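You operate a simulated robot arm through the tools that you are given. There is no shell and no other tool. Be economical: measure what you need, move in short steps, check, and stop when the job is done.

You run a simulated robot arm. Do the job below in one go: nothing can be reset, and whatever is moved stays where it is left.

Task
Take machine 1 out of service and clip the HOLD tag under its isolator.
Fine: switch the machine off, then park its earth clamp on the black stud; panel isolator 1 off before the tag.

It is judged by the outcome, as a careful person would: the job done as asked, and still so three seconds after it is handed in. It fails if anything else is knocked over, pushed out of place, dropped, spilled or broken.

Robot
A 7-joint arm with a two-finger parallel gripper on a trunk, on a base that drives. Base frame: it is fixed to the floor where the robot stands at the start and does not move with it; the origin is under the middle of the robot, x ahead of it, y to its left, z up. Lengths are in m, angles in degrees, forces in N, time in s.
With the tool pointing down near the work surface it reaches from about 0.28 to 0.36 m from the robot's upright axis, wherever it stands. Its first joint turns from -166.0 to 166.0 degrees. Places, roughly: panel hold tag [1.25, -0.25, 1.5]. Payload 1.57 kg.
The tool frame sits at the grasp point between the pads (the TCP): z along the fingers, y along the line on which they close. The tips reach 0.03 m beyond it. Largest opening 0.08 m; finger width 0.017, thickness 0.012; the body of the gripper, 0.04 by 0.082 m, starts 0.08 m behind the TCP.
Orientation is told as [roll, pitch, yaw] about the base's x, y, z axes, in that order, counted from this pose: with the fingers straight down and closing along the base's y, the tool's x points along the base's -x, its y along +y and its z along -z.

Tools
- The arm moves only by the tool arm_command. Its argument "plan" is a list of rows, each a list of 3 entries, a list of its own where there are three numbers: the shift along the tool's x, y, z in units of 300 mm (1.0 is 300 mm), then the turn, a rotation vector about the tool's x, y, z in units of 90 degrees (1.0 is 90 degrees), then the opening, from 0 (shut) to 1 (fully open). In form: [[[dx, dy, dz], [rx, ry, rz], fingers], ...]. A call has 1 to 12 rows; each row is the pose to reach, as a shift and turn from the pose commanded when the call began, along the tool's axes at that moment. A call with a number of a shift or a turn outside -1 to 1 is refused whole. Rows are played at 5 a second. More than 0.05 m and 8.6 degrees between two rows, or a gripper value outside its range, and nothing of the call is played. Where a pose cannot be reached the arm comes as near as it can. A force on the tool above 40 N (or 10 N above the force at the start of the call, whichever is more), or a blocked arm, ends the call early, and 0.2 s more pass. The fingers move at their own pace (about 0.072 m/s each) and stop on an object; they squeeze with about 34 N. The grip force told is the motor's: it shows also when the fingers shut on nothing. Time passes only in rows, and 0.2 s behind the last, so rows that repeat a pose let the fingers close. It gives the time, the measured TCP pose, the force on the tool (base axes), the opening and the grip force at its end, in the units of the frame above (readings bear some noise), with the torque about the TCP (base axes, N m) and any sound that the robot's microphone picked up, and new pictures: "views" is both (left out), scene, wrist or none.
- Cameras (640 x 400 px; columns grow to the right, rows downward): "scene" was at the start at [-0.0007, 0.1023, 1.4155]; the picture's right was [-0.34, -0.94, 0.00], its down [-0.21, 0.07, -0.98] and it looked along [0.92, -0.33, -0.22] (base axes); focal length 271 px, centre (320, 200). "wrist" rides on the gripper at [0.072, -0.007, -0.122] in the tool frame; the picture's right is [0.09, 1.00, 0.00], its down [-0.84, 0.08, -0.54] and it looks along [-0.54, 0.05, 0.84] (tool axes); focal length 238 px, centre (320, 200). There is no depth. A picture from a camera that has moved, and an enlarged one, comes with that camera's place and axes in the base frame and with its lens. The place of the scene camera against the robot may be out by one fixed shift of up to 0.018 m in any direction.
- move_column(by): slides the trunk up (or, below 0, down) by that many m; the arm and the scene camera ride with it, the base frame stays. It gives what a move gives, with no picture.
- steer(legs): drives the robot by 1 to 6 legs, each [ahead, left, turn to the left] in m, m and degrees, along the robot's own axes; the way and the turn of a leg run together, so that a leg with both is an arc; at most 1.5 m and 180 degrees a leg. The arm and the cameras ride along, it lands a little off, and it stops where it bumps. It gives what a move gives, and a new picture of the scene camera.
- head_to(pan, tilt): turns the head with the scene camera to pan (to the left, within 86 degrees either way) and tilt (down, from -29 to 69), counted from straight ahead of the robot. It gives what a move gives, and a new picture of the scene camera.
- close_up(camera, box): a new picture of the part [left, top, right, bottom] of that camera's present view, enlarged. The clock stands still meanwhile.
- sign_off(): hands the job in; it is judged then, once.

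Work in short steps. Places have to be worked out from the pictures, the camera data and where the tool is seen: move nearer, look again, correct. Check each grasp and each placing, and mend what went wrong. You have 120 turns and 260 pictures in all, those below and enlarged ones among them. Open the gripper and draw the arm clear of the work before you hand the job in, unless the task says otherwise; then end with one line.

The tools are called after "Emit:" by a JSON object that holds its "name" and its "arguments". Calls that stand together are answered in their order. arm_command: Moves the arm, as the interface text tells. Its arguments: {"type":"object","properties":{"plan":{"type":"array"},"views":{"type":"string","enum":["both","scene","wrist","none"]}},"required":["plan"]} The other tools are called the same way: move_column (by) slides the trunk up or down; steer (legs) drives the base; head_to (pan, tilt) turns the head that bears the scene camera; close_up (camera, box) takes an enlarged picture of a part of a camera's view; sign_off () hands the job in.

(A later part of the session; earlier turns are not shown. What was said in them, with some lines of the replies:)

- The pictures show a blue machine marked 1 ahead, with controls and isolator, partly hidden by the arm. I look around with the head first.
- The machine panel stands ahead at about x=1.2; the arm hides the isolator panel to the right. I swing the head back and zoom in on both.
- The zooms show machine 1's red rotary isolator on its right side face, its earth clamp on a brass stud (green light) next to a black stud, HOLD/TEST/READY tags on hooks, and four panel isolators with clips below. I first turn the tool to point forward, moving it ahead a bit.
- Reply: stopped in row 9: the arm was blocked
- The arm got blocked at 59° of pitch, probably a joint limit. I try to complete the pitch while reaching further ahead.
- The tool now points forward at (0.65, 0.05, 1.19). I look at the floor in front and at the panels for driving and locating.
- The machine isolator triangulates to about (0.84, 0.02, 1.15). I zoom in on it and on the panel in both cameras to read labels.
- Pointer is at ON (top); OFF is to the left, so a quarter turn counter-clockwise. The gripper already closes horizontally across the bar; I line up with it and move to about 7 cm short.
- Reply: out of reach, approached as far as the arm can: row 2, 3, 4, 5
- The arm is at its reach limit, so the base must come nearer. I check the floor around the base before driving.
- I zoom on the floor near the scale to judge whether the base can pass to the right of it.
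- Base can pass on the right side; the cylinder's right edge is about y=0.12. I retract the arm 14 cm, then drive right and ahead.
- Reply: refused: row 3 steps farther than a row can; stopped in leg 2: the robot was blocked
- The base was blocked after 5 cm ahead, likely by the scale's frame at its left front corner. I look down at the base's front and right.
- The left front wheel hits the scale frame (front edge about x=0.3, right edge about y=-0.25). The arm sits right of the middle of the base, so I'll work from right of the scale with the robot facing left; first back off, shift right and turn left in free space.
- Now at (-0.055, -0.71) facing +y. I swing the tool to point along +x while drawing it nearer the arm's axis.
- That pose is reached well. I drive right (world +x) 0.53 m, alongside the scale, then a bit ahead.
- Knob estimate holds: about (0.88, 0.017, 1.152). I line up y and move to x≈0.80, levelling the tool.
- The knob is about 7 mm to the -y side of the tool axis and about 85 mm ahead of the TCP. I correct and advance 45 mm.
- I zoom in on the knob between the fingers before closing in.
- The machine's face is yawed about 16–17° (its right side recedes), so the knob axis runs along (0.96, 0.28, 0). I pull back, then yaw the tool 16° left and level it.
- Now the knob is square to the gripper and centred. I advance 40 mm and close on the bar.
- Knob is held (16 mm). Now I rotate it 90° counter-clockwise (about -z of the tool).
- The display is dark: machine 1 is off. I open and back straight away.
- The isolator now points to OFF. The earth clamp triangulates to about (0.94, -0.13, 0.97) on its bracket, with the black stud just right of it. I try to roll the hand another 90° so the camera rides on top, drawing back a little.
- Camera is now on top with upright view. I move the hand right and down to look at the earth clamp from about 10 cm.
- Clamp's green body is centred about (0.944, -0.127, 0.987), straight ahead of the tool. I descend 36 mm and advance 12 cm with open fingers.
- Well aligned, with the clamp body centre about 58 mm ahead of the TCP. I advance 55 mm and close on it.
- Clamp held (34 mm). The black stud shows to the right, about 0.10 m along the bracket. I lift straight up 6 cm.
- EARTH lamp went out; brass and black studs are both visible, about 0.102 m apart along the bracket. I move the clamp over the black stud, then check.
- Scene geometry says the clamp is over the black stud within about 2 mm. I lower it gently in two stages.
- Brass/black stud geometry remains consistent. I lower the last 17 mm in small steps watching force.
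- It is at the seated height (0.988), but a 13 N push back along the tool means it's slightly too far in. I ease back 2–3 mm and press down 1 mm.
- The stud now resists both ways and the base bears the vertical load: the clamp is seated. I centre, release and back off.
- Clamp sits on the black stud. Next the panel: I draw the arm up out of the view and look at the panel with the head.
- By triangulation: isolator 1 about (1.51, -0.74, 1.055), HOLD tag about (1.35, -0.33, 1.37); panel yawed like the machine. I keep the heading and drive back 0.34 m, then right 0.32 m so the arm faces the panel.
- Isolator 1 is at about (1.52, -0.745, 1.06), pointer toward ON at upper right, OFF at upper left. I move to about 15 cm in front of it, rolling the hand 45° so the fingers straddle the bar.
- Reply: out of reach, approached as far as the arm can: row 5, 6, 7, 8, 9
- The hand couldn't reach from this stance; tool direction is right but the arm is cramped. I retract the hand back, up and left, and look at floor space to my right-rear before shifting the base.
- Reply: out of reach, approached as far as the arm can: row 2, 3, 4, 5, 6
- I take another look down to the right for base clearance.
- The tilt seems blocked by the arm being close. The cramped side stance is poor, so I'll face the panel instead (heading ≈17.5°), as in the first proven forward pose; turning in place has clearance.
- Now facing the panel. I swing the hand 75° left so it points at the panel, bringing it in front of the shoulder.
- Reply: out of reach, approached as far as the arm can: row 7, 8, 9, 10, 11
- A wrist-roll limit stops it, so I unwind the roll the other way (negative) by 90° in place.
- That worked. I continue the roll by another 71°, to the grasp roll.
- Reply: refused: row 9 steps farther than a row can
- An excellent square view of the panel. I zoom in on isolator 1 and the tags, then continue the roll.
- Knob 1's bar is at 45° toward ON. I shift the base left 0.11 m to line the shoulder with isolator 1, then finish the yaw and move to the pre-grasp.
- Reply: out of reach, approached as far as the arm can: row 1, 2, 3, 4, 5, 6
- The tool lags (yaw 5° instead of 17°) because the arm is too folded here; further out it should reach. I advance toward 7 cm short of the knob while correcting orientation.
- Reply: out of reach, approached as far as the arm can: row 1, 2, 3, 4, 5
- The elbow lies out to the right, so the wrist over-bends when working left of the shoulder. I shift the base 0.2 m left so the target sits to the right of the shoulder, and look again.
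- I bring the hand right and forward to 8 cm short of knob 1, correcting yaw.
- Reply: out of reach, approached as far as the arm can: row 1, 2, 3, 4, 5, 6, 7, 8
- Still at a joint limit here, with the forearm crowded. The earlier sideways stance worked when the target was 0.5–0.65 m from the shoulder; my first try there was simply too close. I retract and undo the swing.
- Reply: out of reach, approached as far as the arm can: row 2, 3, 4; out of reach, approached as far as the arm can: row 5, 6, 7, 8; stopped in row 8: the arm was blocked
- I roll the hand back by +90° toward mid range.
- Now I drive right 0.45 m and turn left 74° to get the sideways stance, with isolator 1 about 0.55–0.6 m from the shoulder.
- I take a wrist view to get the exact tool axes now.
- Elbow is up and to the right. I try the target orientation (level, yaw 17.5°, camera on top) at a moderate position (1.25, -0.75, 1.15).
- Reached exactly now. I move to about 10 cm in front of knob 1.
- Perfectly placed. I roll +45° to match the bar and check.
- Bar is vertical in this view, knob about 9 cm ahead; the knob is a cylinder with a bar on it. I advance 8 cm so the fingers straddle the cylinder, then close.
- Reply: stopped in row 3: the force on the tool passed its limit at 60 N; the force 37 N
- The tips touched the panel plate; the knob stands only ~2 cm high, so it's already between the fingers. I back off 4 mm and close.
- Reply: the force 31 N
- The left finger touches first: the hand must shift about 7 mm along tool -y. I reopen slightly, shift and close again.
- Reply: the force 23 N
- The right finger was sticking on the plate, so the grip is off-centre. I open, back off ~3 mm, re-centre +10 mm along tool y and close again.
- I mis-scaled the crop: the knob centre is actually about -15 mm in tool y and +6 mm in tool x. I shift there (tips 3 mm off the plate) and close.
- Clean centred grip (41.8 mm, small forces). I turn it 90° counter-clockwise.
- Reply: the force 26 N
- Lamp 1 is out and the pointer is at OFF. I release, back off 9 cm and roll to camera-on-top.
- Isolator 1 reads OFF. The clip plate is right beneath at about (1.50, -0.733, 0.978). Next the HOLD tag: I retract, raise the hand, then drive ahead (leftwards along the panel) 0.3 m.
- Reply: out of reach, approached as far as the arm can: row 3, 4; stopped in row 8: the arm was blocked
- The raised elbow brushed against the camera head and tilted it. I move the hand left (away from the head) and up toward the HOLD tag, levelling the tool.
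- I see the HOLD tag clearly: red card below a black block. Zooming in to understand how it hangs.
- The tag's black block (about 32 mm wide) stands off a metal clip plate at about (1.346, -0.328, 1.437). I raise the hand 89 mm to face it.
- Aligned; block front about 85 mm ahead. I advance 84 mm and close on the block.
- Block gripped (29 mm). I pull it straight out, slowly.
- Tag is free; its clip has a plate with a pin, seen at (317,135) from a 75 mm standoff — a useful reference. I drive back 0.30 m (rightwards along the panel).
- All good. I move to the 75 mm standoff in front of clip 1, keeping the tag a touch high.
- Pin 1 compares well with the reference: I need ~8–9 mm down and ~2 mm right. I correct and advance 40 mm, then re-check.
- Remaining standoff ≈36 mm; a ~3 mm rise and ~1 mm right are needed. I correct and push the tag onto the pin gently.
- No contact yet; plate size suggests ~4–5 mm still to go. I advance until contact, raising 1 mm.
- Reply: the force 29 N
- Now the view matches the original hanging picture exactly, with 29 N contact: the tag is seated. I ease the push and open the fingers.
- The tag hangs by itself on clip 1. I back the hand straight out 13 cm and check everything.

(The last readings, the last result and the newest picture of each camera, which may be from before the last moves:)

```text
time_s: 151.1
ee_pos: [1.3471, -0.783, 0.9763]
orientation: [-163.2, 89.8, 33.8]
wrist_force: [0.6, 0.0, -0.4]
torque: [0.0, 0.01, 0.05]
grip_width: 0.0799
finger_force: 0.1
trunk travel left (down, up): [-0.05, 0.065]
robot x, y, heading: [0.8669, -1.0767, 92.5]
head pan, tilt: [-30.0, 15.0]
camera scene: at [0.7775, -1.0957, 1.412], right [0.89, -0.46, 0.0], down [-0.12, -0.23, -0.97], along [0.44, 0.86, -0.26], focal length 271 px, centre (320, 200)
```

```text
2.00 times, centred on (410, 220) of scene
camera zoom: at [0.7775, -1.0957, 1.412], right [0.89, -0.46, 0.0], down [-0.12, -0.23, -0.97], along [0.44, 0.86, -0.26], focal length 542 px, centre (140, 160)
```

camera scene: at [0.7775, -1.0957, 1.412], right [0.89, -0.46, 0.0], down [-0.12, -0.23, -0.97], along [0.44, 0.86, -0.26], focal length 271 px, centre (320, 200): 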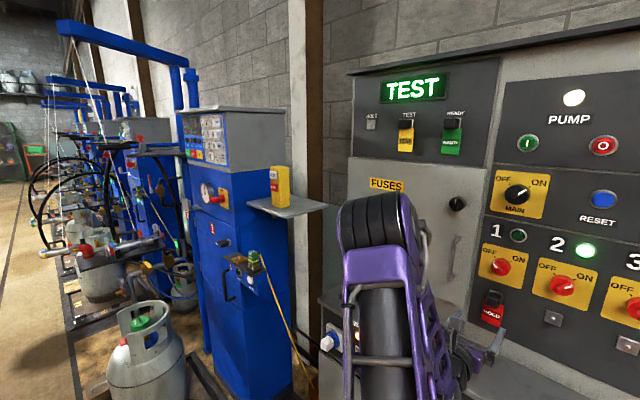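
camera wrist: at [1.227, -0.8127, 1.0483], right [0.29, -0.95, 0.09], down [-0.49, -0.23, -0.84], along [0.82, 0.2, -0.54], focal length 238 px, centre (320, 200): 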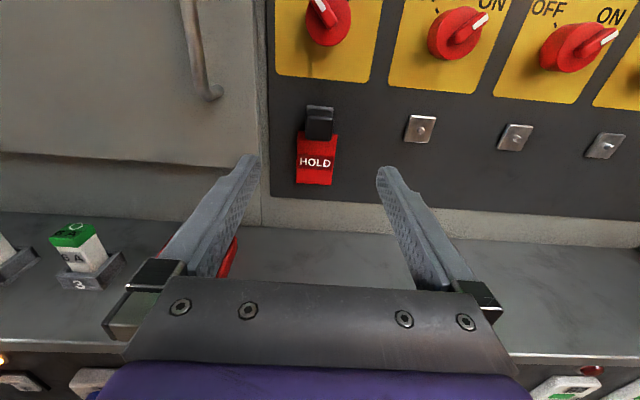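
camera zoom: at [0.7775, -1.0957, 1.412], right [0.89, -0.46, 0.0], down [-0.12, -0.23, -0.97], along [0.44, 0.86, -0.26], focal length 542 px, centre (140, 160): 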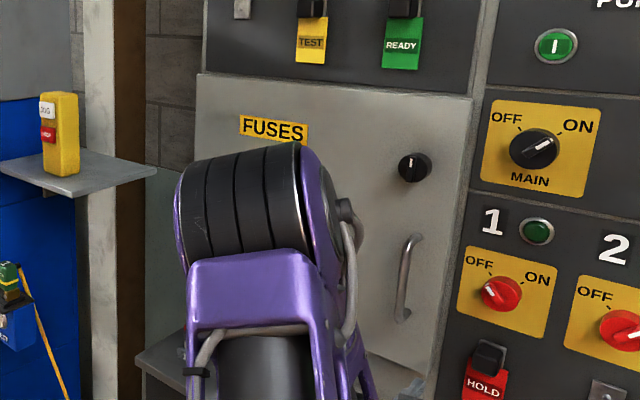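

Tag hangs on clip 1, isolator 1 is off, others untouched. One last zoom on the machine and clamp before signing off.

Emit:
{"name": "close_up", "arguments": {"camera": "scene", "box": [180, 170, 300, 290]}}

```text
3.33 times, centred on (240, 230) of scene
camera zoom: at [0.7775, -1.0957, 1.412], right [0.89, -0.46, 0.0], down [-0.12, -0.23, -0.97], along [0.44, 0.86, -0.26], focal length 903 px, centre (587, 100)
```

zoom: 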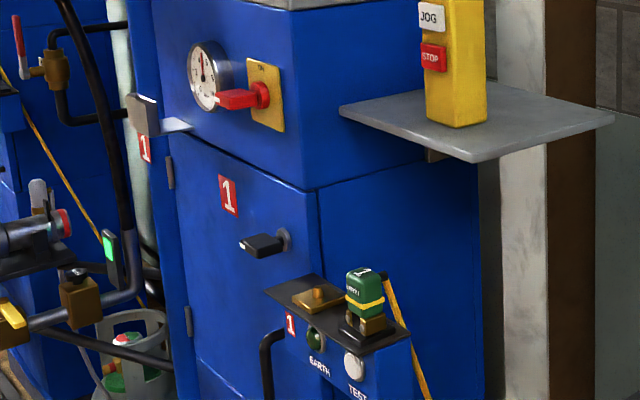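

Everything is in its final state: machine 1 is off, its clamp is on the black stud, isolator 1 is off and the HOLD tag is on its clip. The gripper is open and clear, so I hand it in.

Emit:
{"name": "sign_off", "arguments": {}}

```text
The job is handed in.
```

Machine 1 is out of service: I switched it off, parked its earth clamp on the black stud, turned panel isolator 1 off, and then clipped the HOLD tag under that isolator.
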